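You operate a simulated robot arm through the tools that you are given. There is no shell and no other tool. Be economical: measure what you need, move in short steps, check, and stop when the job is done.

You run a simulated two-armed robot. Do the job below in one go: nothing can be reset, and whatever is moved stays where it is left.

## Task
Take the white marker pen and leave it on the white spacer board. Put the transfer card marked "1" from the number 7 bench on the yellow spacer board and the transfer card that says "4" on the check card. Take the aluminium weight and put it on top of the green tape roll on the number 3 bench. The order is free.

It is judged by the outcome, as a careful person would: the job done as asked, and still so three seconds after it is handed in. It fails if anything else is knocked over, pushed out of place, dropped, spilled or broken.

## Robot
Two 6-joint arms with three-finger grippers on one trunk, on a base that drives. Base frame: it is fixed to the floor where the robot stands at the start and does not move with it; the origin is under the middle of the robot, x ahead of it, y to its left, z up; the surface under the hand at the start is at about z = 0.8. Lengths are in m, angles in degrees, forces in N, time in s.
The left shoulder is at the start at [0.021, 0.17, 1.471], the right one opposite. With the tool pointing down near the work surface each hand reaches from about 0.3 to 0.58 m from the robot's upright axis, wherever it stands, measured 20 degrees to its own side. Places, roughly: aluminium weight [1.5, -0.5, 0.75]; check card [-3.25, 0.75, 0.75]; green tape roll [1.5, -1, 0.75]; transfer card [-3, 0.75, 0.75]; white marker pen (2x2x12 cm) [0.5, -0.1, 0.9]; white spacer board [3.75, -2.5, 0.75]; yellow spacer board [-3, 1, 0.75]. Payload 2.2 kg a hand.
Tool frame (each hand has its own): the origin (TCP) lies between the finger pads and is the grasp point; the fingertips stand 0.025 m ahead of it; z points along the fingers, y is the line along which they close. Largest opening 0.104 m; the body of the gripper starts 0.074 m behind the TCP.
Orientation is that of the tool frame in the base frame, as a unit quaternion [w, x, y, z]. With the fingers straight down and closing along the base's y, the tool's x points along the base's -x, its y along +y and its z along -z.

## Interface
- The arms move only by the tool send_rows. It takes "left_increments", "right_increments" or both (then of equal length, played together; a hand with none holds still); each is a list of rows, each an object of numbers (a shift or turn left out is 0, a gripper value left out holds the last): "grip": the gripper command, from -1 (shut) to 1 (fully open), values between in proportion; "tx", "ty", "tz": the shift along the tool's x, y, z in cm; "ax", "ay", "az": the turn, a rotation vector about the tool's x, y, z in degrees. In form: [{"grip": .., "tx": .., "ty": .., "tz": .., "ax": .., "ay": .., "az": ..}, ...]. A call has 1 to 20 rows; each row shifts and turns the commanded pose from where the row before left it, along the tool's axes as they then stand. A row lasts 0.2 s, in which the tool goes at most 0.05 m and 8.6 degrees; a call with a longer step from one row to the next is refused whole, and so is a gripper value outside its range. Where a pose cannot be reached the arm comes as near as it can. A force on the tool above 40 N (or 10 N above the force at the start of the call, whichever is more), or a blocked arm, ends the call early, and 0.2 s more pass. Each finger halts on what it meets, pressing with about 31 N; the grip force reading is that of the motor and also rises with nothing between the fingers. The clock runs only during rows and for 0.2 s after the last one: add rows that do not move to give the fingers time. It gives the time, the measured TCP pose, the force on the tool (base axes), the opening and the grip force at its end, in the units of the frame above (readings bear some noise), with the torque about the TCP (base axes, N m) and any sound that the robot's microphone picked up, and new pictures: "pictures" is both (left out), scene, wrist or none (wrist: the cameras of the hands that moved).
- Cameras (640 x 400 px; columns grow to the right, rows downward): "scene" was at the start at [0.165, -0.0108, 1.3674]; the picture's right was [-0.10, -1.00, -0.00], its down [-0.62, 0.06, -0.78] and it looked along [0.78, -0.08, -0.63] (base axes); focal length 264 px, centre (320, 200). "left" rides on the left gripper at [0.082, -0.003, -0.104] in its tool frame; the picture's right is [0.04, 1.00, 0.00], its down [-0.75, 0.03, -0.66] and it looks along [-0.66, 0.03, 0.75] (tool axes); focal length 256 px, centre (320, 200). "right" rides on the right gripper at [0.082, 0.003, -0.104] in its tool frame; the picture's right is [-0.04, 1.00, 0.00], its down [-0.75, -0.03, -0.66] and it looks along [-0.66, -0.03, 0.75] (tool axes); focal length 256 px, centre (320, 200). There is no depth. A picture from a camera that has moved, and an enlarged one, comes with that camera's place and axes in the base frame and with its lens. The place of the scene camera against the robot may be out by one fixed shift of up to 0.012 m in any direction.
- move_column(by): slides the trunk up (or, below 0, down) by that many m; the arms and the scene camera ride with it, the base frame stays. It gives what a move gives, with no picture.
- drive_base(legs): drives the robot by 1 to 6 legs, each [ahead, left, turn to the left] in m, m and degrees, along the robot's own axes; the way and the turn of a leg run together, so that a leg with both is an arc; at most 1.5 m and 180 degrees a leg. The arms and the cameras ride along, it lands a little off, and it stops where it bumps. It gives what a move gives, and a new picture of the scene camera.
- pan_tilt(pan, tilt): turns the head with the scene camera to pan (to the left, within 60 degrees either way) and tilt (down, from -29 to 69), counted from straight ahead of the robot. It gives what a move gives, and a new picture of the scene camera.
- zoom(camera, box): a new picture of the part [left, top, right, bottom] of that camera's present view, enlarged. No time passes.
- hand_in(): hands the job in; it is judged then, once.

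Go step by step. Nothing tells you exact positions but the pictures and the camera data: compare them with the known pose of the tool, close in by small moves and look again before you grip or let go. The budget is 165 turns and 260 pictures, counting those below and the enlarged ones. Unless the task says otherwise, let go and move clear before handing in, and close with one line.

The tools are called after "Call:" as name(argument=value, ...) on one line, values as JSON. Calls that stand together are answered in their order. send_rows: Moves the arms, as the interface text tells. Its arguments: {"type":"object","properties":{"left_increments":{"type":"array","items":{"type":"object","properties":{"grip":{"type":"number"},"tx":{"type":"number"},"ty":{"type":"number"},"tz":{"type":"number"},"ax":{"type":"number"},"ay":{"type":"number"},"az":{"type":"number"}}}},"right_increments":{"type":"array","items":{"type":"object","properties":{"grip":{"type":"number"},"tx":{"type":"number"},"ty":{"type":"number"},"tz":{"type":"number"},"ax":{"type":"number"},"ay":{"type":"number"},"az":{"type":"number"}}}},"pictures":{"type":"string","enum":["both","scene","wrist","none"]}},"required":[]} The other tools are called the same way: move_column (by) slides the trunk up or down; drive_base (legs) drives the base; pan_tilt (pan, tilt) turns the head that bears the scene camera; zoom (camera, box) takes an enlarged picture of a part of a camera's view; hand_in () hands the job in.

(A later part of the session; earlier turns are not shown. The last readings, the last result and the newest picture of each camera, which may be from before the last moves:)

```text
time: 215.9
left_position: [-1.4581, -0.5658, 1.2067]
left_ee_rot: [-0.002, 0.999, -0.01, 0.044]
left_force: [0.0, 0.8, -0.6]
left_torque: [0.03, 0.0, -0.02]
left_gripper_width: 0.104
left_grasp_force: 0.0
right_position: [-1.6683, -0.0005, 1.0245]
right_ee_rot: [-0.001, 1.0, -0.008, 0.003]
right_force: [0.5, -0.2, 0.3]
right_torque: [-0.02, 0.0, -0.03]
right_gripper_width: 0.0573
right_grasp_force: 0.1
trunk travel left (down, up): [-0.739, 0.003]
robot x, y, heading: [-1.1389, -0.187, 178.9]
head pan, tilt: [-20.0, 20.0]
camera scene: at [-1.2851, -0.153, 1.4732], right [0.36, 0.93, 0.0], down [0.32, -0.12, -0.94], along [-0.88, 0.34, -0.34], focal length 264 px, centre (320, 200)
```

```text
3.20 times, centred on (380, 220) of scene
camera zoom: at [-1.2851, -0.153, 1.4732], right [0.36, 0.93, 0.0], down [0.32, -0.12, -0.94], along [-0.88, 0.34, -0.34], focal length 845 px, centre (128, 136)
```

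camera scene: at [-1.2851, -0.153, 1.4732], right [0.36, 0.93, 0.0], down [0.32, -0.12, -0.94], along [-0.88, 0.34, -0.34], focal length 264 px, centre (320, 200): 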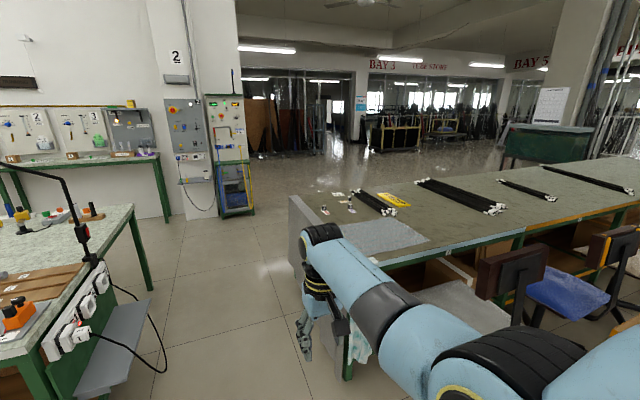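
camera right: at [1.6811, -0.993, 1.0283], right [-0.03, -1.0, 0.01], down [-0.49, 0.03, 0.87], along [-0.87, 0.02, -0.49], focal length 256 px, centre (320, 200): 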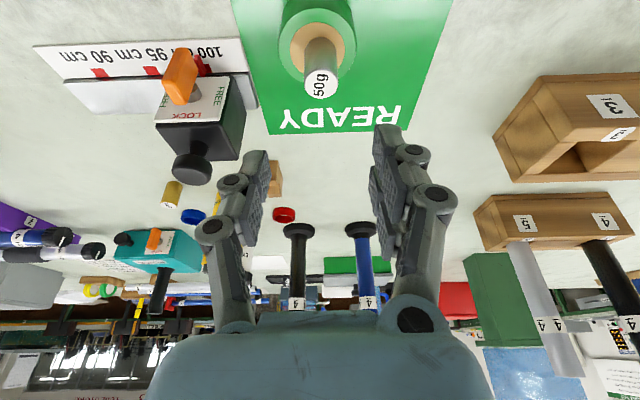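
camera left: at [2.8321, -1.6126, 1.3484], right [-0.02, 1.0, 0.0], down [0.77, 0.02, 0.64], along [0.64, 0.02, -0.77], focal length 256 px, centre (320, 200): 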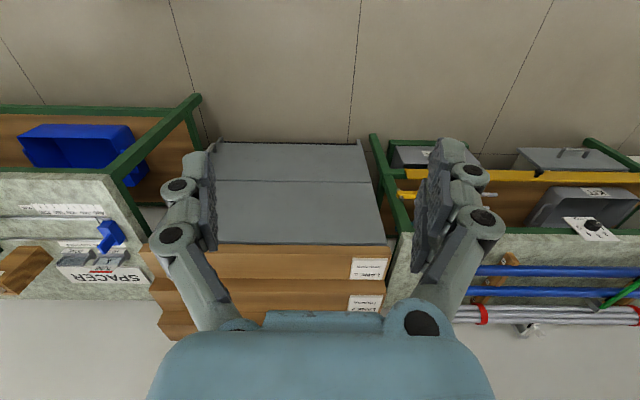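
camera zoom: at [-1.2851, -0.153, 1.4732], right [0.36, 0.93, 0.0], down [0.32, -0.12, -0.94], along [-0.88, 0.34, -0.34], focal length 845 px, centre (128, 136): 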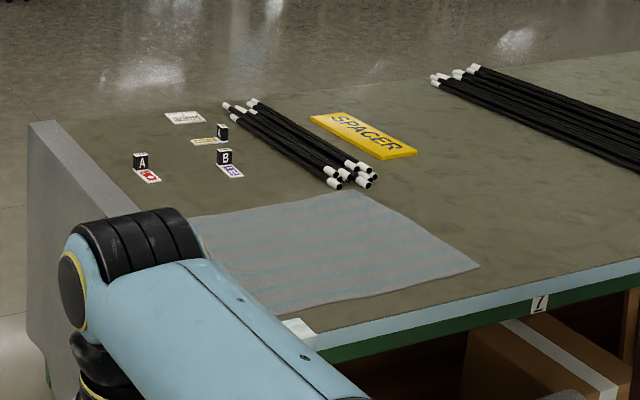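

This is bench 7: yellow SPACER board at about (-2.83, 1.04), white check card near (-3.1, 0.70), and small cards with black cubes near y≈0.5–0.7. I'll drive to the left end, facing it, for a closer look.

Call:
drive_base(legs=[[1.0, -0.03, 1], [0.72, 0, 0], [0, 0, -90]])

Call:
pan_tilt(pan=0, tilt=40)

Call:
zoom(camera="scene", box=[200, 100, 440, 250])

```text
time: 228.6
left_position: [-3.297, 0.1737, 1.2049]
left_ee_rot: [0.028, 0.715, -0.698, 0.033]
left_force: [-0.2, 0.1, 0.4]
left_torque: [-0.02, 0.0, 0.0]
left_gripper_width: 0.1039
left_grasp_force: 0.1
right_position: [-2.7415, 0.4101, 1.0238]
right_ee_rot: [0.001, 0.717, -0.697, 0.002]
right_force: [-0.4, -0.1, -1.2]
right_torque: [0.0, 0.01, -0.01]
right_gripper_width: 0.0571
right_grasp_force: 0.0
trunk travel left (down, up): [-0.739, 0.003]
robot x, y, heading: [-2.9043, -0.1268, 91.7]
head pan, tilt: [-20.0, 20.0]
camera scene: at [-2.8653, 0.0272, 1.4732], right [0.95, -0.32, 0.0], down [-0.11, -0.32, -0.94], along [0.3, 0.89, -0.34], focal length 264 px, centre (320, 200)
```

scene: 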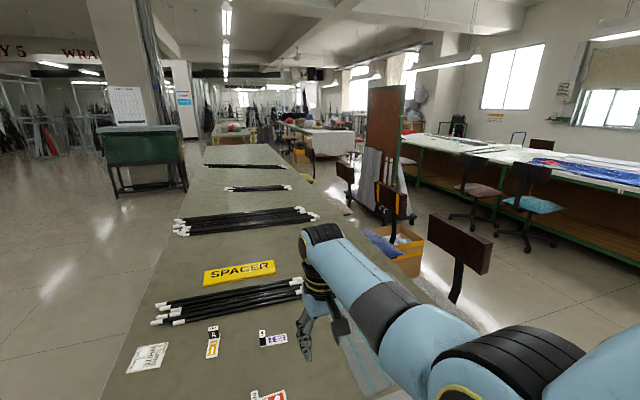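

```text
time: 229.4
left_position: [-3.2958, 0.173, 1.2067]
left_ee_rot: [0.029, 0.715, -0.698, 0.033]
left_force: [0.5, 0.0, 0.6]
left_torque: [0.0, 0.01, -0.01]
left_gripper_width: 0.1044
left_grasp_force: 0.0
right_position: [-2.742, 0.4107, 1.024]
right_ee_rot: [0.001, 0.717, -0.697, 0.003]
right_force: [-0.1, -0.6, 0.6]
right_torque: [-0.01, 0.01, -0.02]
right_gripper_width: 0.0573
right_grasp_force: 0.0
trunk travel left (down, up): [-0.739, 0.003]
robot x, y, heading: [-2.901, -0.1288, 91.5]
head pan, tilt: [0.0, 40.0]
camera scene: at [-2.897, 0.0239, 1.4418], right [1.0, 0.02, 0.0], down [0.02, -0.64, -0.77], along [-0.02, 0.77, -0.64], focal length 264 px, centre (320, 200)
```

scene: 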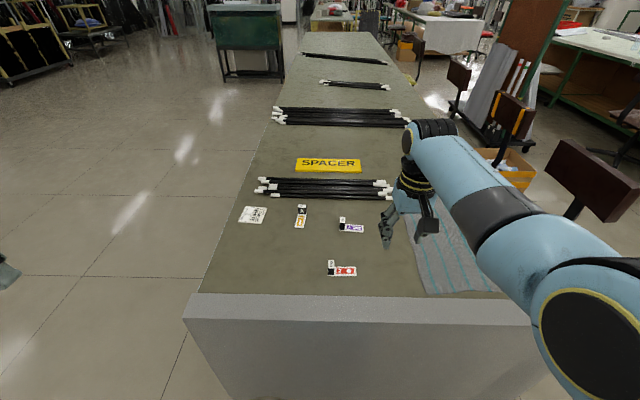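

```text
2.67 times, centred on (320, 175) of scene
camera zoom: at [-2.897, 0.0239, 1.4418], right [1.0, 0.02, 0.0], down [0.02, -0.64, -0.77], along [-0.02, 0.77, -0.64], focal length 704 px, centre (320, 267)
```

zoom: 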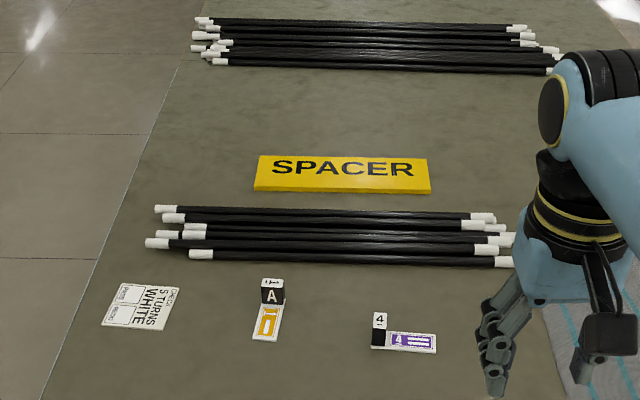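

Call:
zoom(camera="scene", box=[285, 195, 345, 235])

Call:
zoom(camera="scene", box=[325, 205, 385, 245])

Call:
zoom(camera="scene", box=[315, 250, 375, 290])

Call:
zoom(camera="scene", box=[225, 195, 285, 235])

```text
10.00 times, centred on (315, 215) of scene
camera zoom: at [-2.897, 0.0239, 1.4418], right [1.0, 0.02, 0.0], down [0.02, -0.64, -0.77], along [-0.02, 0.77, -0.64], focal length 2641 px, centre (370, 50)
```

zoom: 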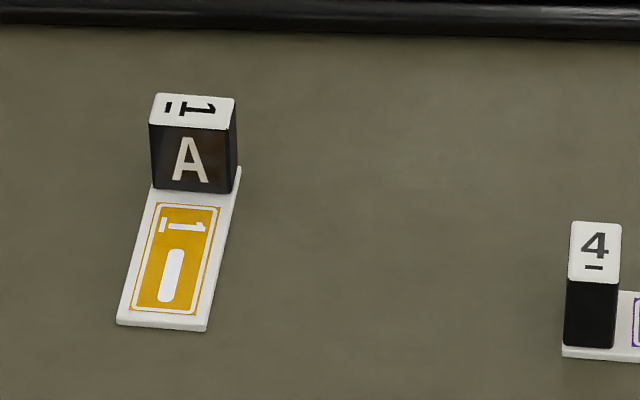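

```text
10.00 times, centred on (355, 225) of scene
camera zoom: at [-2.897, 0.0239, 1.4418], right [1.0, 0.02, 0.0], down [0.02, -0.64, -0.77], along [-0.02, 0.77, -0.64], focal length 2641 px, centre (-30, -50)
```

zoom: 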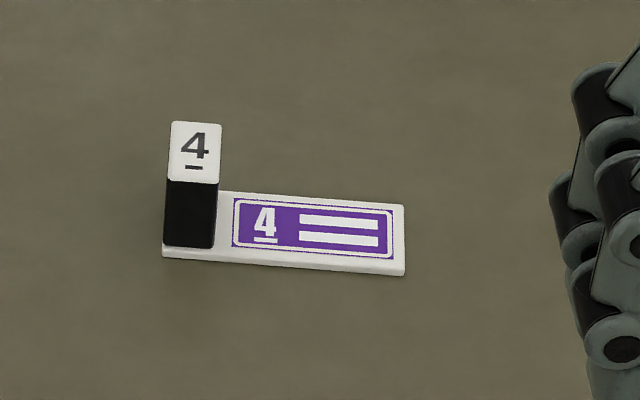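

```text
10.00 times, centred on (345, 270) of scene
camera zoom: at [-2.897, 0.0239, 1.4418], right [1.0, 0.02, 0.0], down [0.02, -0.64, -0.77], along [-0.02, 0.77, -0.64], focal length 2641 px, centre (70, -500)
```

zoom: 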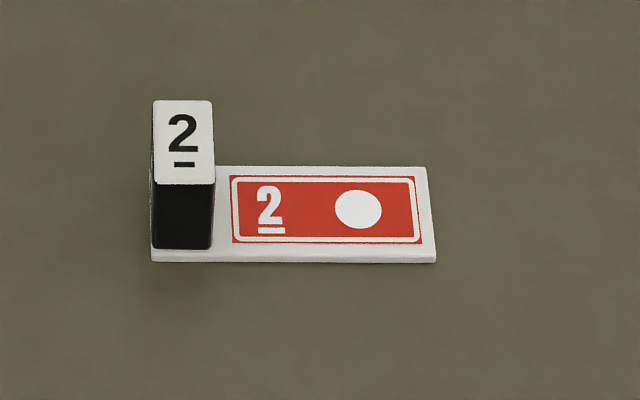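

```text
10.00 times, centred on (255, 215) of scene
camera zoom: at [-2.897, 0.0239, 1.4418], right [1.0, 0.02, 0.0], down [0.02, -0.64, -0.77], along [-0.02, 0.77, -0.64], focal length 2641 px, centre (970, 50)
```

zoom: 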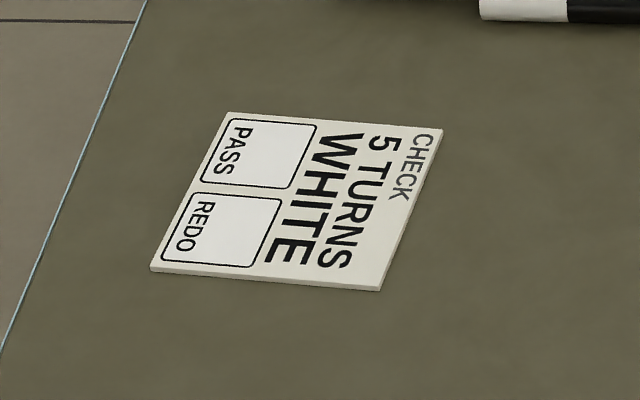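

Cards "1" (yellow, at ≈(-2.98,0.71)) and "4" (purple, ≈(-2.84,0.65)) each have a black block to grip; the check card is ≈(-3.15,0.71). I'll start with card 4 from this end.

Call:
drive_base(legs=[[0, 0.14, -1.5], [0.22, 0, 0]])

Call:
zoom(camera="right", box=[0, 0, 640, 400])

```text
time: 232.0
left_position: [-3.4206, 0.4037, 1.2053]
left_ee_rot: [-0.029, -0.705, 0.708, -0.033]
left_force: [0.4, 0.1, -1.0]
left_torque: [-0.04, 0.01, 0.0]
left_gripper_width: 0.1039
left_grasp_force: 0.1
right_position: [-2.8586, 0.6243, 1.0222]
right_ee_rot: [-0.001, -0.707, 0.707, -0.003]
right_force: [-0.3, 0.0, 0.1]
right_torque: [-0.02, -0.01, 0.0]
right_gripper_width: 0.057
right_grasp_force: 0.1
trunk travel left (down, up): [-0.739, 0.003]
robot x, y, heading: [-3.0345, 0.085, 89.8]
head pan, tilt: [0.0, 40.0]
camera scene: at [-3.0256, 0.2425, 1.4417], right [1.0, 0.0, 0.0], down [0.0, -0.64, -0.77], along [0.0, 0.77, -0.64], focal length 264 px, centre (320, 200)
```

scene: 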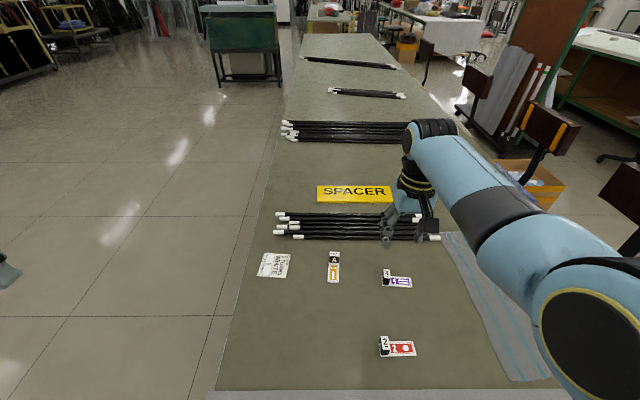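

```text
1.00 times, centred on (320, 200) of right (not enlarged: the box is as wide or as high as the picture)
camera zoom: at [-2.8622, 0.5426, 1.1273], right [-1.0, 0.04, 0.0], down [0.03, 0.76, 0.65], along [0.03, 0.65, -0.76], focal length 256 px, centre (320, 200)
```

zoom: 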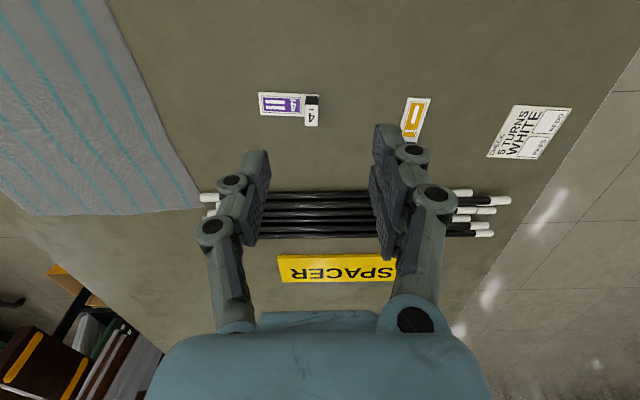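

Call:
send_rows(right_increments=[{"tx": -1.75, "ty": -0.65, "tz": 2}, {"tx": -1.75, "ty": -0.65, "tz": 3}, {"tz": 3}, {"tz": 3}, {"tz": 0}], pictures="wrist")

Call:
zoom(camera="right", box=[220, 60, 420, 200])

Call:
zoom(camera="scene", box=[340, 220, 460, 310])

```text
time: 233.2
left_position: [-3.4196, 0.4032, 1.2062]
left_ee_rot: [-0.029, -0.704, 0.708, -0.032]
left_force: [-0.1, 0.7, 0.4]
left_torque: [-0.05, 0.03, -0.04]
left_gripper_width: 0.104
left_grasp_force: 0.0
right_position: [-2.8423, 0.6381, 0.9412]
right_ee_rot: [-0.001, -0.707, 0.707, -0.003]
right_force: [0.3, 0.2, 0.1]
right_torque: [0.0, 0.0, 0.0]
right_gripper_width: 0.057
right_grasp_force: 0.1
right hand out of reach, approached as far as the arm can: row 3, 4
trunk travel left (down, up): [-0.739, 0.003]
robot x, y, heading: [-3.036, 0.089, 89.9]
head pan, tilt: [0.0, 40.0]
camera right: at [-2.8459, 0.5562, 1.0445], right [-1.0, 0.04, 0.0], down [0.03, 0.76, 0.65], along [0.03, 0.65, -0.76], focal length 256 px, centre (320, 200)
```

right: 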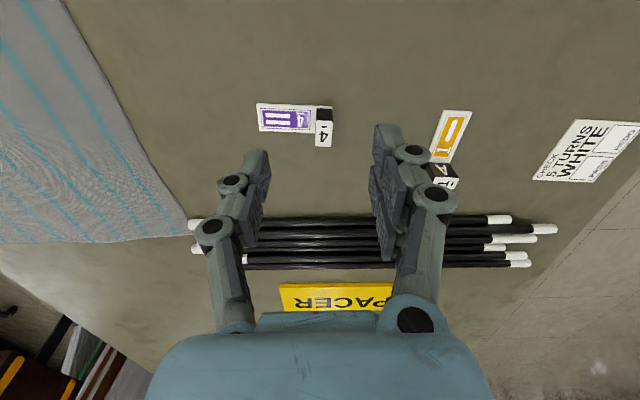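

```text
2.86 times, centred on (320, 130) of right
camera zoom: at [-2.8459, 0.5562, 1.0445], right [-1.0, 0.04, 0.0], down [0.03, 0.76, 0.65], along [0.03, 0.65, -0.76], focal length 731 px, centre (320, 400)
```

zoom: 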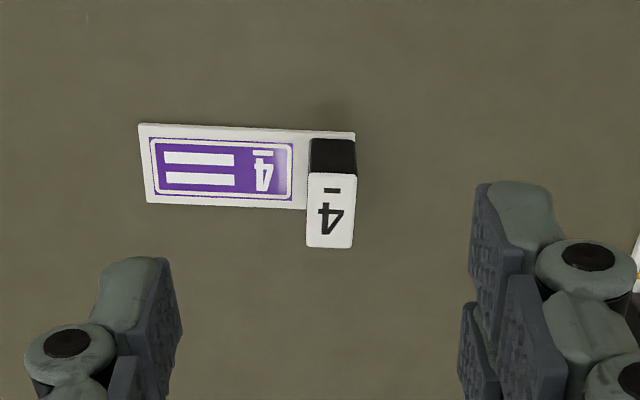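

```text
4.44 times, centred on (400, 265) of scene
camera zoom: at [-3.0256, 0.2425, 1.4417], right [1.0, 0.0, 0.0], down [0.0, -0.64, -0.77], along [0.0, 0.77, -0.64], focal length 1174 px, centre (-36, -89)
```

zoom: 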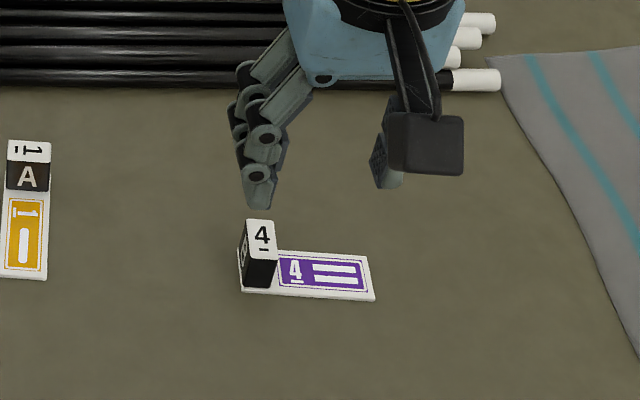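

Reach is limited at this trunk height; I'll lower the trunk in steps while keeping the hand up.

Call:
move_column(by=-0.07)

Call:
send_rows(right_increments=[{"tz": -4}, {"tz": -4}, {"tz": 0}], pictures="none")

Call:
move_column(by=-0.1)

Call:
send_rows(right_increments=[{"tz": -2}, {"tz": 0}], pictures="wrist")

```text
time: 234.3
left_position: [-3.4206, 0.4035, 1.1359]
left_ee_rot: [-0.03, -0.704, 0.708, -0.034]
left_force: [0.0, -0.2, -0.1]
left_torque: [0.02, 0.0, -0.01]
left_gripper_width: 0.1041
left_grasp_force: 0.0
right_position: [-2.8433, 0.6359, 0.869]
right_ee_rot: [-0.001, -0.707, 0.708, -0.002]
right_force: [-0.1, 0.0, -0.5]
right_torque: [-0.04, -0.03, -0.01]
right_gripper_width: 0.057
right_grasp_force: 0.0
trunk travel left (down, up): [-0.669, 0.073]
robot x, y, heading: [-3.0337, 0.0928, 89.8]
head pan, tilt: [0.0, 40.0]
```

```text
time: 235.1
left_position: [-3.4206, 0.4036, 1.1357]
left_ee_rot: [-0.029, -0.705, 0.708, -0.032]
left_force: [-0.2, 0.0, 0.1]
left_torque: [0.01, 0.01, 0.02]
left_gripper_width: 0.1038
left_grasp_force: 0.2
right_position: [-2.846, 0.67, 0.9229]
right_ee_rot: [-0.001, -0.706, 0.708, -0.004]
right_force: [0.2, 0.1, -0.6]
right_torque: [-0.02, -0.01, 0.01]
right_gripper_width: 0.0572
right_grasp_force: 0.1
right hand out of reach, approached as far as the arm can: row 1, 2
trunk travel left (down, up): [-0.669, 0.073]
robot x, y, heading: [-3.0373, 0.0907, 89.5]
head pan, tilt: [0.0, 40.0]
```

```text
time: 236.4
left_position: [-3.4199, 0.4032, 1.0358]
left_ee_rot: [-0.029, -0.705, 0.708, -0.033]
left_force: [-0.9, 0.4, 0.0]
left_torque: [0.02, -0.04, -0.01]
left_gripper_width: 0.1042
left_grasp_force: 0.0
right_position: [-2.847, 0.674, 0.8259]
right_ee_rot: [-0.001, -0.707, 0.707, -0.002]
right_force: [0.2, -0.1, 0.6]
right_torque: [-0.06, -0.02, 0.0]
right_gripper_width: 0.0572
right_grasp_force: 0.0
trunk travel left (down, up): [-0.569, 0.173]
robot x, y, heading: [-3.0364, 0.0887, 89.7]
head pan, tilt: [0.0, 40.0]
```

```text
time: 237.0
left_position: [-3.4213, 0.4037, 1.0362]
left_ee_rot: [-0.029, -0.705, 0.708, -0.033]
left_force: [-0.5, 0.0, -0.1]
left_torque: [0.05, -0.01, -0.03]
left_gripper_width: 0.104
left_grasp_force: 0.0
right_position: [-2.8477, 0.6825, 0.8406]
right_ee_rot: [-0.002, -0.706, 0.708, -0.003]
right_force: [-0.4, -0.5, -1.2]
right_torque: [0.03, 0.0, -0.02]
right_gripper_width: 0.0574
right_grasp_force: 0.0
right hand out of reach, approached as far as the arm can: row 1
trunk travel left (down, up): [-0.569, 0.173]
robot x, y, heading: [-3.0365, 0.0873, 89.9]
head pan, tilt: [0.0, 40.0]
camera right: at [-2.8508, 0.6011, 0.9441], right [-1.0, 0.04, 0.0], down [0.03, 0.76, 0.65], along [0.03, 0.65, -0.76], focal length 256 px, centre (320, 200)
```

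right: 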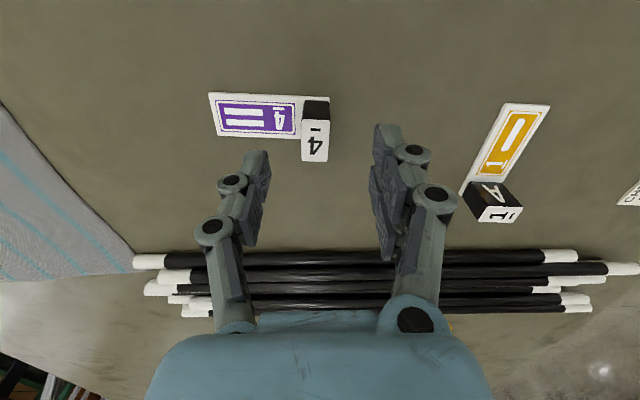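

Call:
send_rows(right_increments=[{"tx": 1.2, "ty": -0.2}, {"tx": 1.1}, {"tz": 0}], pictures="wrist")

Call:
zoom(camera="scene", box=[340, 220, 460, 310])

```text
time: 237.8
left_position: [-3.4209, 0.4032, 1.036]
left_ee_rot: [-0.029, -0.705, 0.708, -0.033]
left_force: [-0.8, 0.4, -0.7]
left_torque: [-0.02, 0.01, 0.02]
left_gripper_width: 0.104
left_grasp_force: 0.0
right_position: [-2.8469, 0.677, 0.8313]
right_ee_rot: [-0.002, -0.706, 0.708, -0.003]
right_force: [-1.0, 0.4, -0.2]
right_torque: [-0.01, -0.02, 0.02]
right_gripper_width: 0.0573
right_grasp_force: 0.1
right hand out of reach, approached as far as the arm can: row 1, 2
trunk travel left (down, up): [-0.569, 0.173]
robot x, y, heading: [-3.0376, 0.0915, 89.8]
head pan, tilt: [0.0, 40.0]
camera right: at [-2.8506, 0.5954, 0.9343], right [-1.0, 0.04, 0.0], down [0.03, 0.76, 0.65], along [0.03, 0.65, -0.76], focal length 256 px, centre (320, 200)
```

right: 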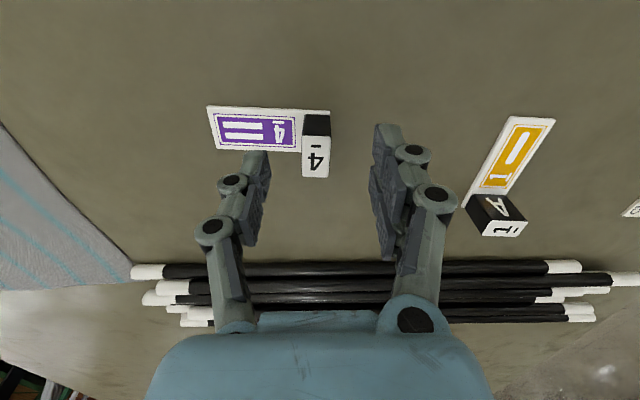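

```text
4.44 times, centred on (400, 265) of scene
camera zoom: at [-3.0253, 0.2427, 1.2712], right [1.0, 0.0, 0.0], down [0.0, -0.64, -0.77], along [0.0, 0.77, -0.64], focal length 1174 px, centre (-36, -89)
```

zoom: 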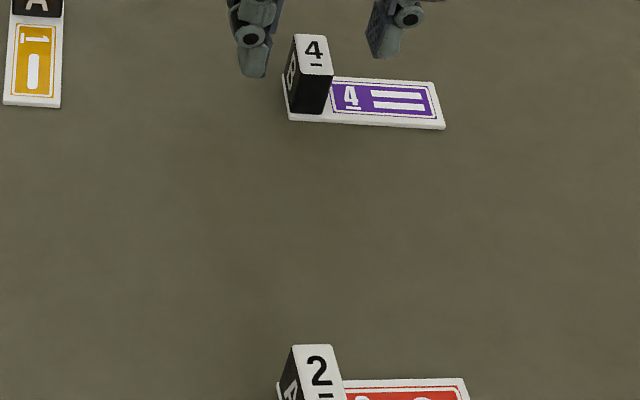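

The reachable window shifts outward with lower trunk; I overshot. Raising the trunk 5 cm should put the block in range.

Call:
move_column(by=0.05)

Call:
send_rows(right_increments=[{"tx": 0, "tz": 0}, {"tx": 0.0}], pictures="none")

```text
time: 238.8
left_position: [-3.4208, 0.4027, 1.0848]
left_ee_rot: [-0.029, -0.705, 0.708, -0.032]
left_force: [-0.4, -0.2, -0.9]
left_torque: [0.01, -0.01, 0.03]
left_gripper_width: 0.1039
left_grasp_force: 0.1
right_position: [-2.8479, 0.6762, 0.8807]
right_ee_rot: [-0.002, -0.707, 0.707, -0.004]
right_force: [0.2, -0.2, -0.3]
right_torque: [0.01, -0.03, 0.02]
right_gripper_width: 0.0572
right_grasp_force: 0.0
trunk travel left (down, up): [-0.619, 0.123]
robot x, y, heading: [-3.0331, 0.09, 89.7]
head pan, tilt: [0.0, 40.0]
```

```text
time: 239.4
left_position: [-3.42, 0.4027, 1.0868]
left_ee_rot: [-0.029, -0.705, 0.708, -0.033]
left_force: [0.2, 0.4, -0.1]
left_torque: [-0.01, -0.02, 0.0]
left_gripper_width: 0.104
left_grasp_force: 0.0
right_position: [-2.8469, 0.6774, 0.8801]
right_ee_rot: [-0.002, -0.706, 0.708, -0.002]
right_force: [0.2, 0.9, 0.1]
right_torque: [0.02, 0.0, 0.0]
right_gripper_width: 0.0571
right_grasp_force: 0.0
trunk travel left (down, up): [-0.619, 0.123]
robot x, y, heading: [-3.0352, 0.0878, 89.8]
head pan, tilt: [0.0, 40.0]
```

Call:
send_rows(right_increments=[{"tz": 1, "tx": 0.9}, {"tz": 1, "tx": 0.8}, {"tz": 0}], pictures="wrist")

Call:
zoom(camera="right", box=[220, 60, 420, 200])

```text
time: 240.2
left_position: [-3.4202, 0.4046, 1.0857]
left_ee_rot: [-0.028, -0.705, 0.708, -0.033]
left_force: [-0.2, 0.0, 0.7]
left_torque: [0.0, -0.02, -0.04]
left_gripper_width: 0.1041
left_grasp_force: 0.0
right_position: [-2.8479, 0.6632, 0.8587]
right_ee_rot: [-0.002, -0.706, 0.708, -0.003]
right_force: [-0.4, -0.9, 0.1]
right_torque: [0.01, 0.01, -0.03]
right_gripper_width: 0.0571
right_grasp_force: 0.1
trunk travel left (down, up): [-0.619, 0.123]
robot x, y, heading: [-3.0346, 0.0894, 89.7]
head pan, tilt: [0.0, 40.0]
camera right: at [-2.8509, 0.5811, 0.9627], right [-1.0, 0.04, 0.0], down [0.03, 0.76, 0.65], along [0.03, 0.65, -0.76], focal length 256 px, centre (320, 200)
```

right: 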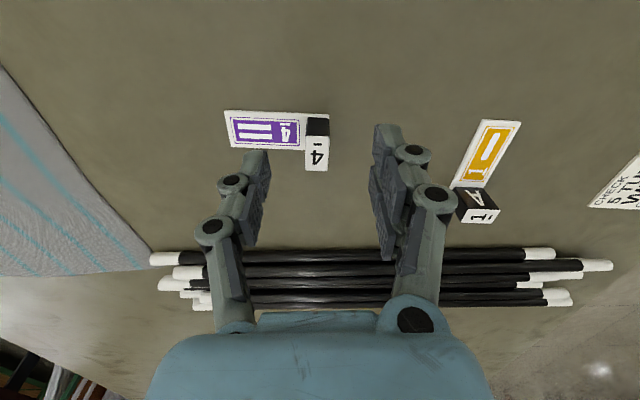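

```text
2.86 times, centred on (320, 130) of right
camera zoom: at [-2.8509, 0.5811, 0.9627], right [-1.0, 0.04, 0.0], down [0.03, 0.76, 0.65], along [0.03, 0.65, -0.76], focal length 731 px, centre (320, 400)
```

zoom: 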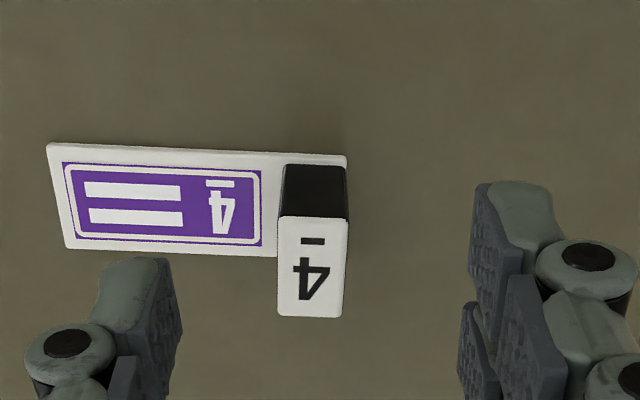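

Call:
send_rows(right_increments=[{"tz": 1, "tx": 0.5, "ty": -0.2}, {"tz": 1}, {"tz": 0.7}, {"tz": 0}, {"grip": -0.4}, {"grip": -0.7}, {"grip": -1}, {"grip": -1}, {"grip": -1}])

Call:
zoom(camera="scene", box=[340, 200, 460, 290])

```text
time: 242.2
left_position: [-3.4196, 0.4034, 1.0846]
left_ee_rot: [-0.029, -0.704, 0.708, -0.032]
left_force: [0.3, -0.1, -0.1]
left_torque: [0.02, 0.02, -0.01]
left_gripper_width: 0.1038
left_grasp_force: 0.0
right_position: [-2.8435, 0.6487, 0.8374]
right_ee_rot: [-0.001, -0.707, 0.708, -0.003]
right_force: [0.3, 0.0, 0.5]
right_torque: [0.01, -0.01, 0.0]
right_gripper_width: 0.0
right_grasp_force: 29.0
right hand out of reach, approached as far as the arm can: row 3
trunk travel left (down, up): [-0.619, 0.123]
robot x, y, heading: [-3.0361, 0.0867, 89.9]
head pan, tilt: [0.0, 40.0]
camera scene: at [-3.0254, 0.2424, 1.3215], right [1.0, 0.0, 0.0], down [0.0, -0.64, -0.77], along [0.0, 0.77, -0.64], focal length 264 px, centre (320, 200)
camera right: at [-2.8471, 0.5681, 0.941], right [-1.0, 0.04, 0.0], down [0.03, 0.76, 0.65], along [0.03, 0.65, -0.76], focal length 256 px, centre (320, 200)
```

scene: 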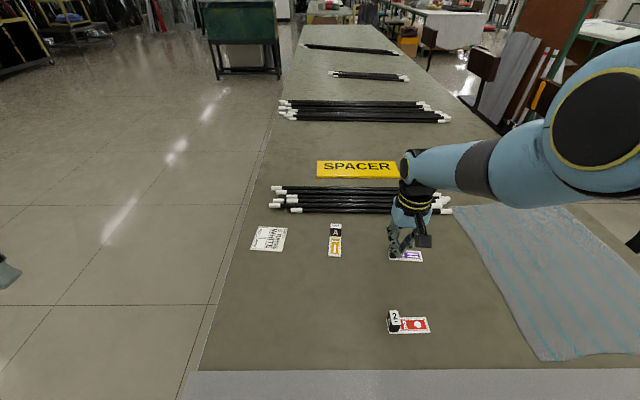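
right: 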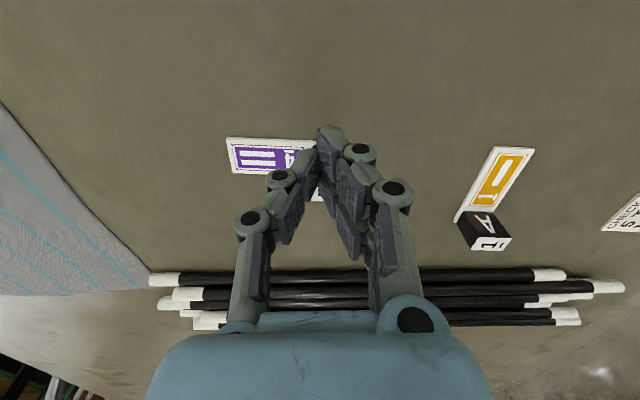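

```text
4.44 times, centred on (400, 245) of scene
camera zoom: at [-3.0254, 0.2424, 1.3215], right [1.0, 0.0, 0.0], down [0.0, -0.64, -0.77], along [0.0, 0.77, -0.64], focal length 1174 px, centre (-36, 0)
```

zoom: 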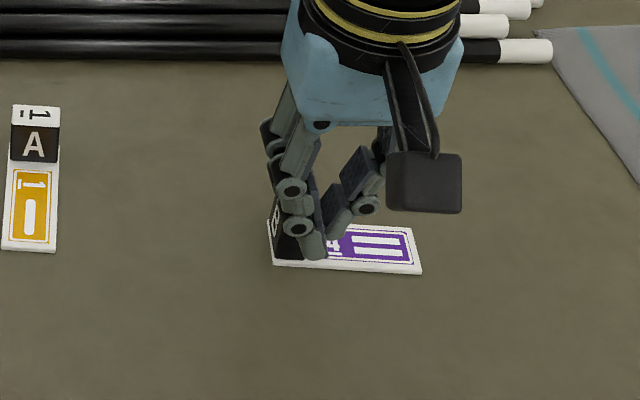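

The fingers closed on nothing, above the block: comparing views shows this bench is lower (top ≈0.755, block top ≈0.79, block at y≈0.68). I'll open, rise a little, lower the trunk and re-aim.

Call:
send_rows(right_increments=[{"tz": -2, "grip": 0}, {"tz": -1, "grip": 0}, {"grip": 0, "tx": -1.5}, {"grip": 0, "tx": -1.5}, {"grip": 0}], pictures="none")

Call:
move_column(by=-0.04)

Call:
zoom(camera="right", box=[220, 60, 420, 200])

Call:
zoom(camera="scene", box=[340, 160, 460, 250])

```text
time: 243.4
left_position: [-3.4214, 0.4027, 1.0851]
left_ee_rot: [-0.029, -0.704, 0.709, -0.033]
left_force: [0.5, 0.1, -0.8]
left_torque: [0.01, 0.0, 0.0]
left_gripper_width: 0.1039
left_grasp_force: 0.0
right_position: [-2.8432, 0.6685, 0.8644]
right_ee_rot: [-0.002, -0.706, 0.708, -0.003]
right_force: [0.2, -0.4, 0.1]
right_torque: [0.02, 0.01, 0.01]
right_gripper_width: 0.0519
right_grasp_force: 0.0
right hand out of reach, approached as far as the arm can: row 1, 2, 3, 4
trunk travel left (down, up): [-0.619, 0.123]
robot x, y, heading: [-3.0323, 0.089, 90.1]
head pan, tilt: [0.0, 40.0]
```

```text
time: 244.2
left_position: [-3.4198, 0.4033, 1.0458]
left_ee_rot: [-0.029, -0.705, 0.708, -0.032]
left_force: [0.3, 0.1, -0.1]
left_torque: [0.05, 0.0, 0.01]
left_gripper_width: 0.1035
left_grasp_force: 0.1
right_position: [-2.8439, 0.6663, 0.8265]
right_ee_rot: [-0.003, -0.707, 0.708, -0.003]
right_force: [-0.6, -0.3, 0.0]
right_torque: [0.01, 0.01, 0.03]
right_gripper_width: 0.052
right_grasp_force: 0.0
trunk travel left (down, up): [-0.579, 0.163]
robot x, y, heading: [-3.0347, 0.0861, 89.8]
head pan, tilt: [0.0, 40.0]
```

```text
2.86 times, centred on (320, 130) of right
camera zoom: at [-2.8469, 0.5858, 0.9294], right [-1.0, 0.04, 0.0], down [0.03, 0.76, 0.65], along [0.03, 0.65, -0.76], focal length 731 px, centre (320, 400)
```

zoom: 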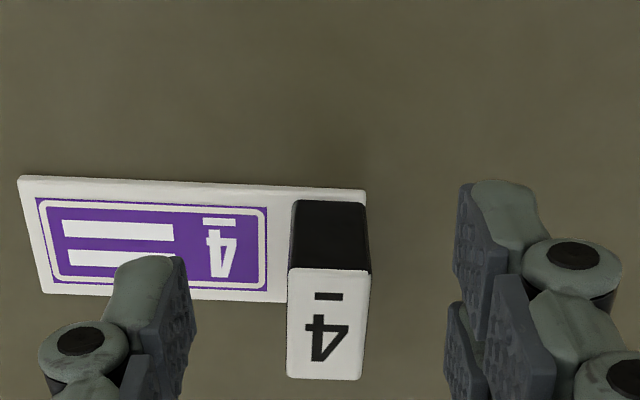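

```text
4.44 times, centred on (400, 205) of scene
camera zoom: at [-3.0253, 0.2424, 1.2813], right [1.0, 0.0, 0.0], down [0.0, -0.64, -0.77], along [0.0, 0.77, -0.64], focal length 1174 px, centre (-36, 178)
```

zoom: 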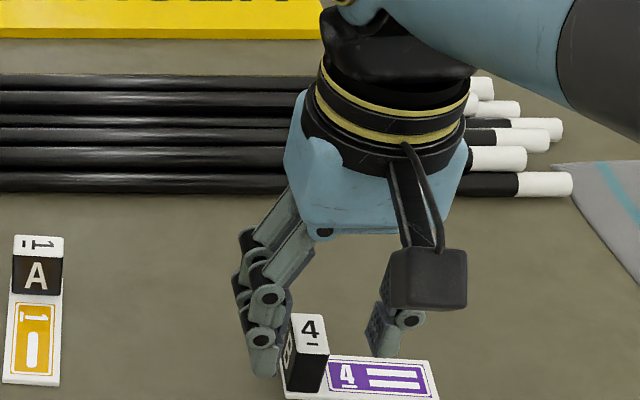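

Fingertips are now beside the block (bench ≈0.79). I'll descend 6 mm more, and close while watching.

Call:
send_rows(right_increments=[{"tz": 0.4, "tx": 0.2}, {"tz": 0.3}, {"tz": 0}], pictures="none")

Call:
send_rows(right_increments=[{"grip": -0.3}, {"grip": -0.6}, {"grip": -1}, {"grip": -1}, {"grip": -1}], pictures="wrist")

Call:
zoom(camera="scene", box=[340, 160, 460, 250])

```text
time: 245.0
left_position: [-3.4212, 0.4042, 1.046]
left_ee_rot: [-0.029, -0.705, 0.708, -0.032]
left_force: [0.7, 0.8, -0.6]
left_torque: [-0.01, 0.02, 0.0]
left_gripper_width: 0.1038
left_grasp_force: 0.1
right_position: [-2.8441, 0.6658, 0.8201]
right_ee_rot: [-0.003, -0.707, 0.708, -0.003]
right_force: [0.6, 0.0, -0.1]
right_torque: [-0.05, -0.01, 0.0]
right_gripper_width: 0.0523
right_grasp_force: 0.1
trunk travel left (down, up): [-0.579, 0.163]
robot x, y, heading: [-3.0354, 0.0902, 89.6]
head pan, tilt: [0.0, 40.0]
```

```text
time: 246.2
left_position: [-3.4209, 0.403, 1.0458]
left_ee_rot: [-0.029, -0.705, 0.708, -0.032]
left_force: [-0.3, 0.6, -0.3]
left_torque: [0.01, -0.01, -0.02]
left_gripper_width: 0.1039
left_grasp_force: 0.1
right_position: [-2.8435, 0.6658, 0.8179]
right_ee_rot: [-0.003, -0.706, 0.708, -0.004]
right_force: [-0.4, -1.2, -0.7]
right_torque: [-0.01, 0.02, -0.04]
right_gripper_width: 0.018
right_grasp_force: 31.0
trunk travel left (down, up): [-0.579, 0.163]
robot x, y, heading: [-3.036, 0.0876, 89.9]
head pan, tilt: [0.0, 40.0]
camera right: at [-2.847, 0.5838, 0.9226], right [-1.0, 0.04, 0.0], down [0.03, 0.76, 0.65], along [0.03, 0.65, -0.76], focal length 256 px, centre (320, 200)
```

right: 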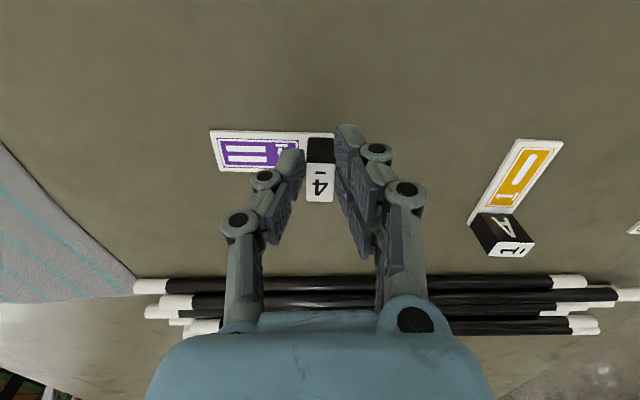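

```text
4.44 times, centred on (400, 205) of scene
camera zoom: at [-3.0254, 0.2426, 1.2813], right [1.0, 0.0, 0.0], down [0.0, -0.64, -0.77], along [0.0, 0.77, -0.64], focal length 1174 px, centre (-36, 178)
```

zoom: 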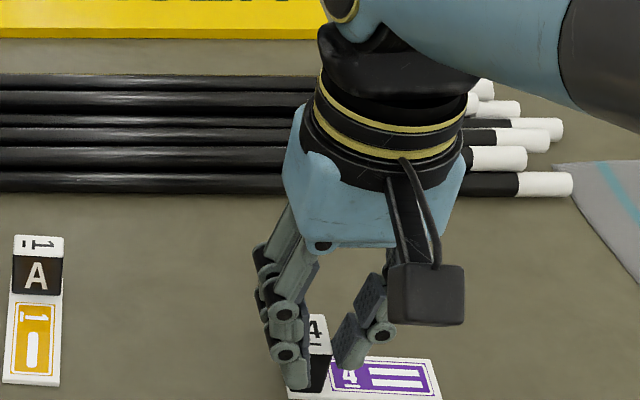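

The block of card 4 is gripped (18 mm). Lifting with the trunk.

Call:
move_column(by=0.06)

Call:
zoom(camera="right", box=[160, 60, 480, 260])

Call:
zoom(camera="scene", box=[220, 180, 460, 330])

```text
time: 247.2
left_position: [-3.4193, 0.4043, 1.1049]
left_ee_rot: [-0.029, -0.705, 0.707, -0.033]
left_force: [-0.1, 0.6, 0.1]
left_torque: [0.04, -0.03, -0.01]
left_gripper_width: 0.104
left_grasp_force: 0.2
right_position: [-2.8425, 0.6648, 0.8791]
right_ee_rot: [-0.002, -0.707, 0.707, -0.003]
right_force: [-0.1, 0.2, -0.2]
right_torque: [-0.02, 0.0, 0.02]
right_gripper_width: 0.0179
right_grasp_force: 31.5
trunk travel left (down, up): [-0.639, 0.103]
robot x, y, heading: [-3.0315, 0.0921, 89.7]
head pan, tilt: [0.0, 40.0]
```

```text
2.00 times, centred on (320, 160) of right
camera zoom: at [-2.8468, 0.5829, 0.9824], right [-1.0, 0.04, 0.0], down [0.03, 0.76, 0.65], along [0.03, 0.65, -0.76], focal length 512 px, centre (320, 280)
```

zoom: 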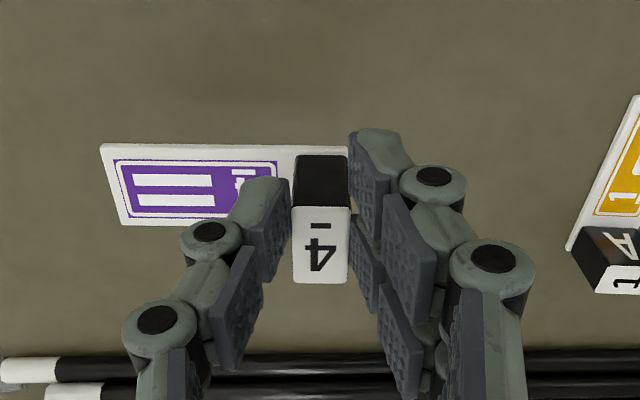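

```text
2.67 times, centred on (340, 255) of scene
camera zoom: at [-3.0255, 0.2425, 1.3414], right [1.0, 0.0, 0.0], down [0.0, -0.64, -0.77], along [0.0, 0.77, -0.64], focal length 704 px, centre (267, 53)
```

zoom: 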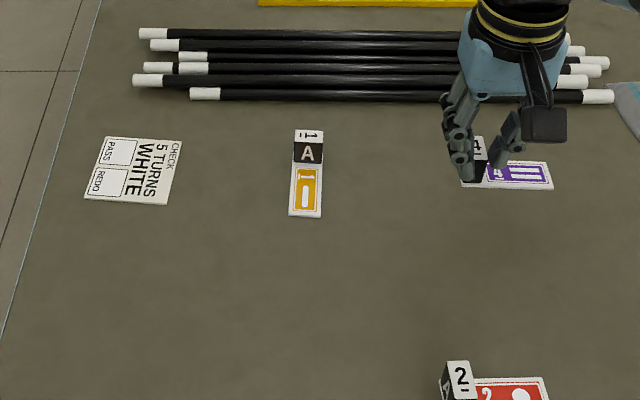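

Card 4 is up. I'll strafe left so it comes over the check card.

Call:
drive_base(legs=[[0, 0.345, 0.3], [0.03, 0, 0]])

Call:
zoom(camera="right", box=[120, 20, 520, 270])

```text
time: 249.9
left_position: [-3.7645, 0.4319, 1.1052]
left_ee_rot: [-0.029, -0.706, 0.707, -0.033]
left_force: [0.3, 0.5, -0.7]
left_torque: [-0.05, 0.01, -0.02]
left_gripper_width: 0.104
left_grasp_force: 0.1
right_position: [-3.1886, 0.6971, 0.8781]
right_ee_rot: [0.001, 0.708, -0.706, 0.003]
right_force: [0.3, 0.4, -0.4]
right_torque: [-0.02, 0.01, 0.04]
right_gripper_width: 0.0177
right_grasp_force: 31.4
trunk travel left (down, up): [-0.639, 0.103]
robot x, y, heading: [-3.3767, 0.1204, 90.1]
head pan, tilt: [0.0, 40.0]
camera scene: at [-3.3692, 0.2744, 1.3414], right [1.0, 0.0, 0.0], down [0.0, -0.64, -0.77], along [0.0, 0.77, -0.64], focal length 264 px, centre (320, 200)
```

scene: 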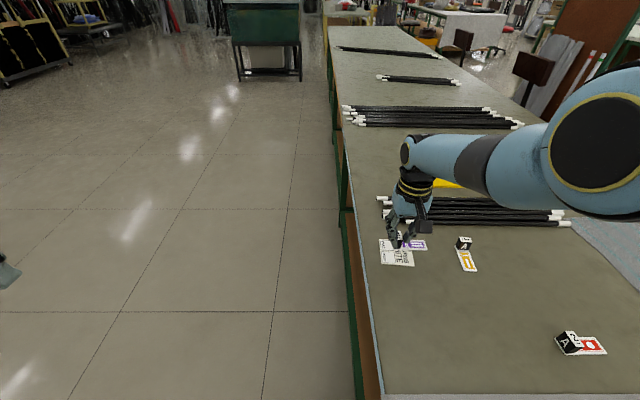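

```text
1.60 times, centred on (320, 145) of right
camera zoom: at [-3.1923, 0.6155, 0.9821], right [-1.0, 0.04, 0.0], down [0.03, 0.76, 0.65], along [0.03, 0.65, -0.76], focal length 410 px, centre (320, 288)
```

zoom: 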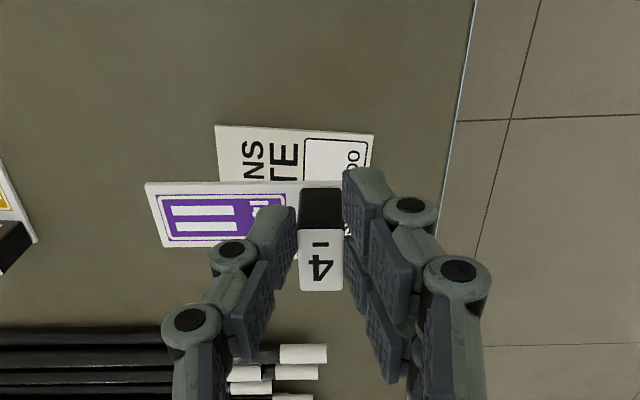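

Offsets: the carried card needs to go 1.1 cm left and 2.8 cm forward to be centred on the check card. Adjusting, then lowering with the trunk.

Call:
send_rows(right_increments=[{"tx": -1.4, "ty": 0.6}, {"tx": -1.4, "ty": 0.5}, {"tz": 0}], pictures="none")

Call:
move_column(by=-0.035)

Call:
zoom(camera="right", box=[120, 20, 520, 270])

Call:
zoom(camera="scene", box=[350, 190, 470, 280])

```text
time: 250.7
left_position: [-3.7643, 0.4316, 1.1058]
left_ee_rot: [0.029, 0.707, -0.706, 0.033]
left_force: [0.2, -0.9, 0.6]
left_torque: [-0.01, 0.0, -0.02]
left_gripper_width: 0.1041
left_grasp_force: 0.1
right_position: [-3.1953, 0.7021, 0.8903]
right_ee_rot: [0.001, 0.708, -0.706, 0.003]
right_force: [-0.4, 0.6, -0.4]
right_torque: [0.0, 0.01, 0.01]
right_gripper_width: 0.0177
right_grasp_force: 31.3
right hand out of reach, approached as far as the arm can: row 1, 2
trunk travel left (down, up): [-0.639, 0.103]
robot x, y, heading: [-3.3813, 0.1189, 90.0]
head pan, tilt: [0.0, 40.0]
```

```text
time: 251.5
left_position: [-3.7654, 0.4331, 1.0711]
left_ee_rot: [0.029, 0.707, -0.706, 0.033]
left_force: [0.3, 0.7, 0.5]
left_torque: [0.03, 0.0, 0.01]
left_gripper_width: 0.104
left_grasp_force: 0.1
right_position: [-3.1953, 0.7027, 0.8571]
right_ee_rot: [0.002, 0.709, -0.706, 0.001]
right_force: [-0.3, -0.2, -0.9]
right_torque: [-0.01, 0.04, -0.02]
right_gripper_width: 0.018
right_grasp_force: 30.8
trunk travel left (down, up): [-0.604, 0.138]
robot x, y, heading: [-3.375, 0.1179, 90.1]
head pan, tilt: [0.0, 40.0]
```

```text
1.60 times, centred on (320, 145) of right
camera zoom: at [-3.1994, 0.6217, 0.96], right [-1.0, 0.04, 0.0], down [0.03, 0.76, 0.65], along [0.03, 0.65, -0.76], focal length 410 px, centre (320, 288)
```

zoom: 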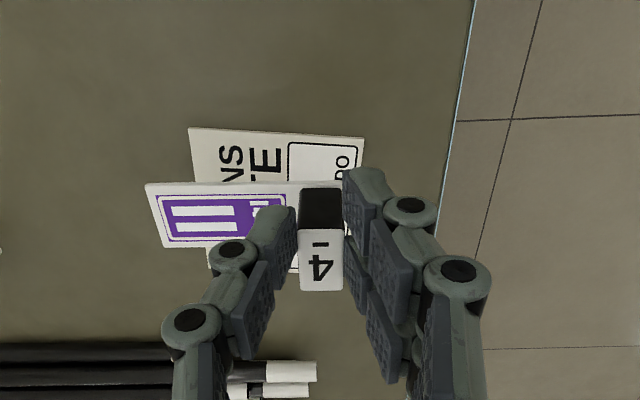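

```text
4.44 times, centred on (410, 235) of scene
camera zoom: at [-3.3694, 0.2733, 1.3065], right [1.0, 0.0, 0.0], down [0.0, -0.64, -0.77], along [0.0, 0.77, -0.64], focal length 1174 px, centre (-80, 44)
```

zoom: 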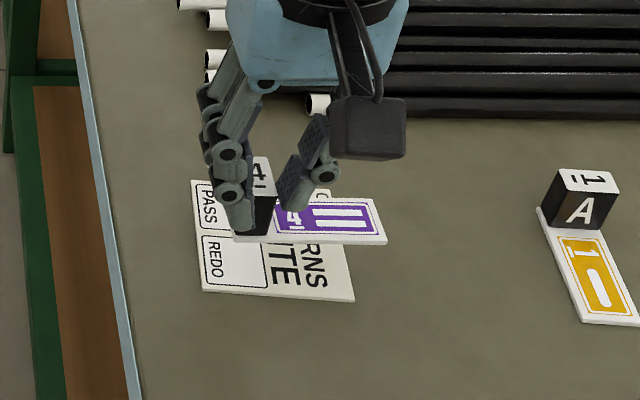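

Call:
send_rows(right_increments=[{"tx": -0.8, "ty": 0.35}, {"tx": -0.7, "ty": 0.35}, {"tz": 0}], pictures="none")

Call:
zoom(camera="right", box=[120, 20, 520, 270])

```text
time: 252.3
left_position: [-3.7647, 0.4325, 1.0701]
left_ee_rot: [-0.029, -0.706, 0.707, -0.033]
left_force: [0.4, -0.8, 0.6]
left_torque: [0.01, 0.02, 0.0]
left_gripper_width: 0.1038
left_grasp_force: 0.1
right_position: [-3.1993, 0.7054, 0.8598]
right_ee_rot: [0.001, 0.708, -0.706, 0.003]
right_force: [0.1, -0.3, -0.8]
right_torque: [0.0, 0.01, 0.02]
right_gripper_width: 0.0178
right_grasp_force: 31.0
right hand out of reach, approached as far as the arm can: row 1, 2
trunk travel left (down, up): [-0.604, 0.138]
robot x, y, heading: [-3.3794, 0.1215, 90.0]
head pan, tilt: [0.0, 40.0]
```

```text
1.60 times, centred on (320, 145) of right
camera zoom: at [-3.202, 0.6243, 0.9628], right [-1.0, 0.04, 0.0], down [0.03, 0.76, 0.65], along [0.03, 0.65, -0.76], focal length 410 px, centre (320, 288)
```

zoom: 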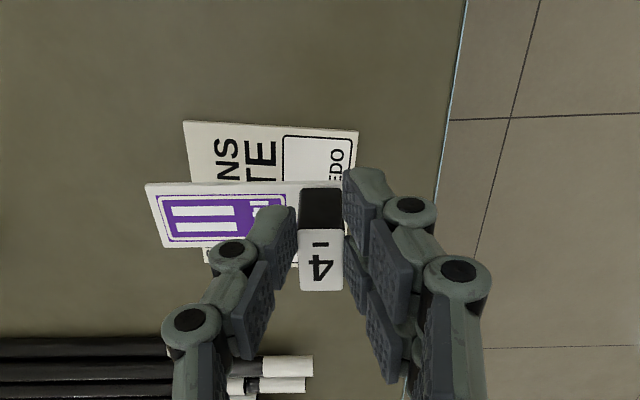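

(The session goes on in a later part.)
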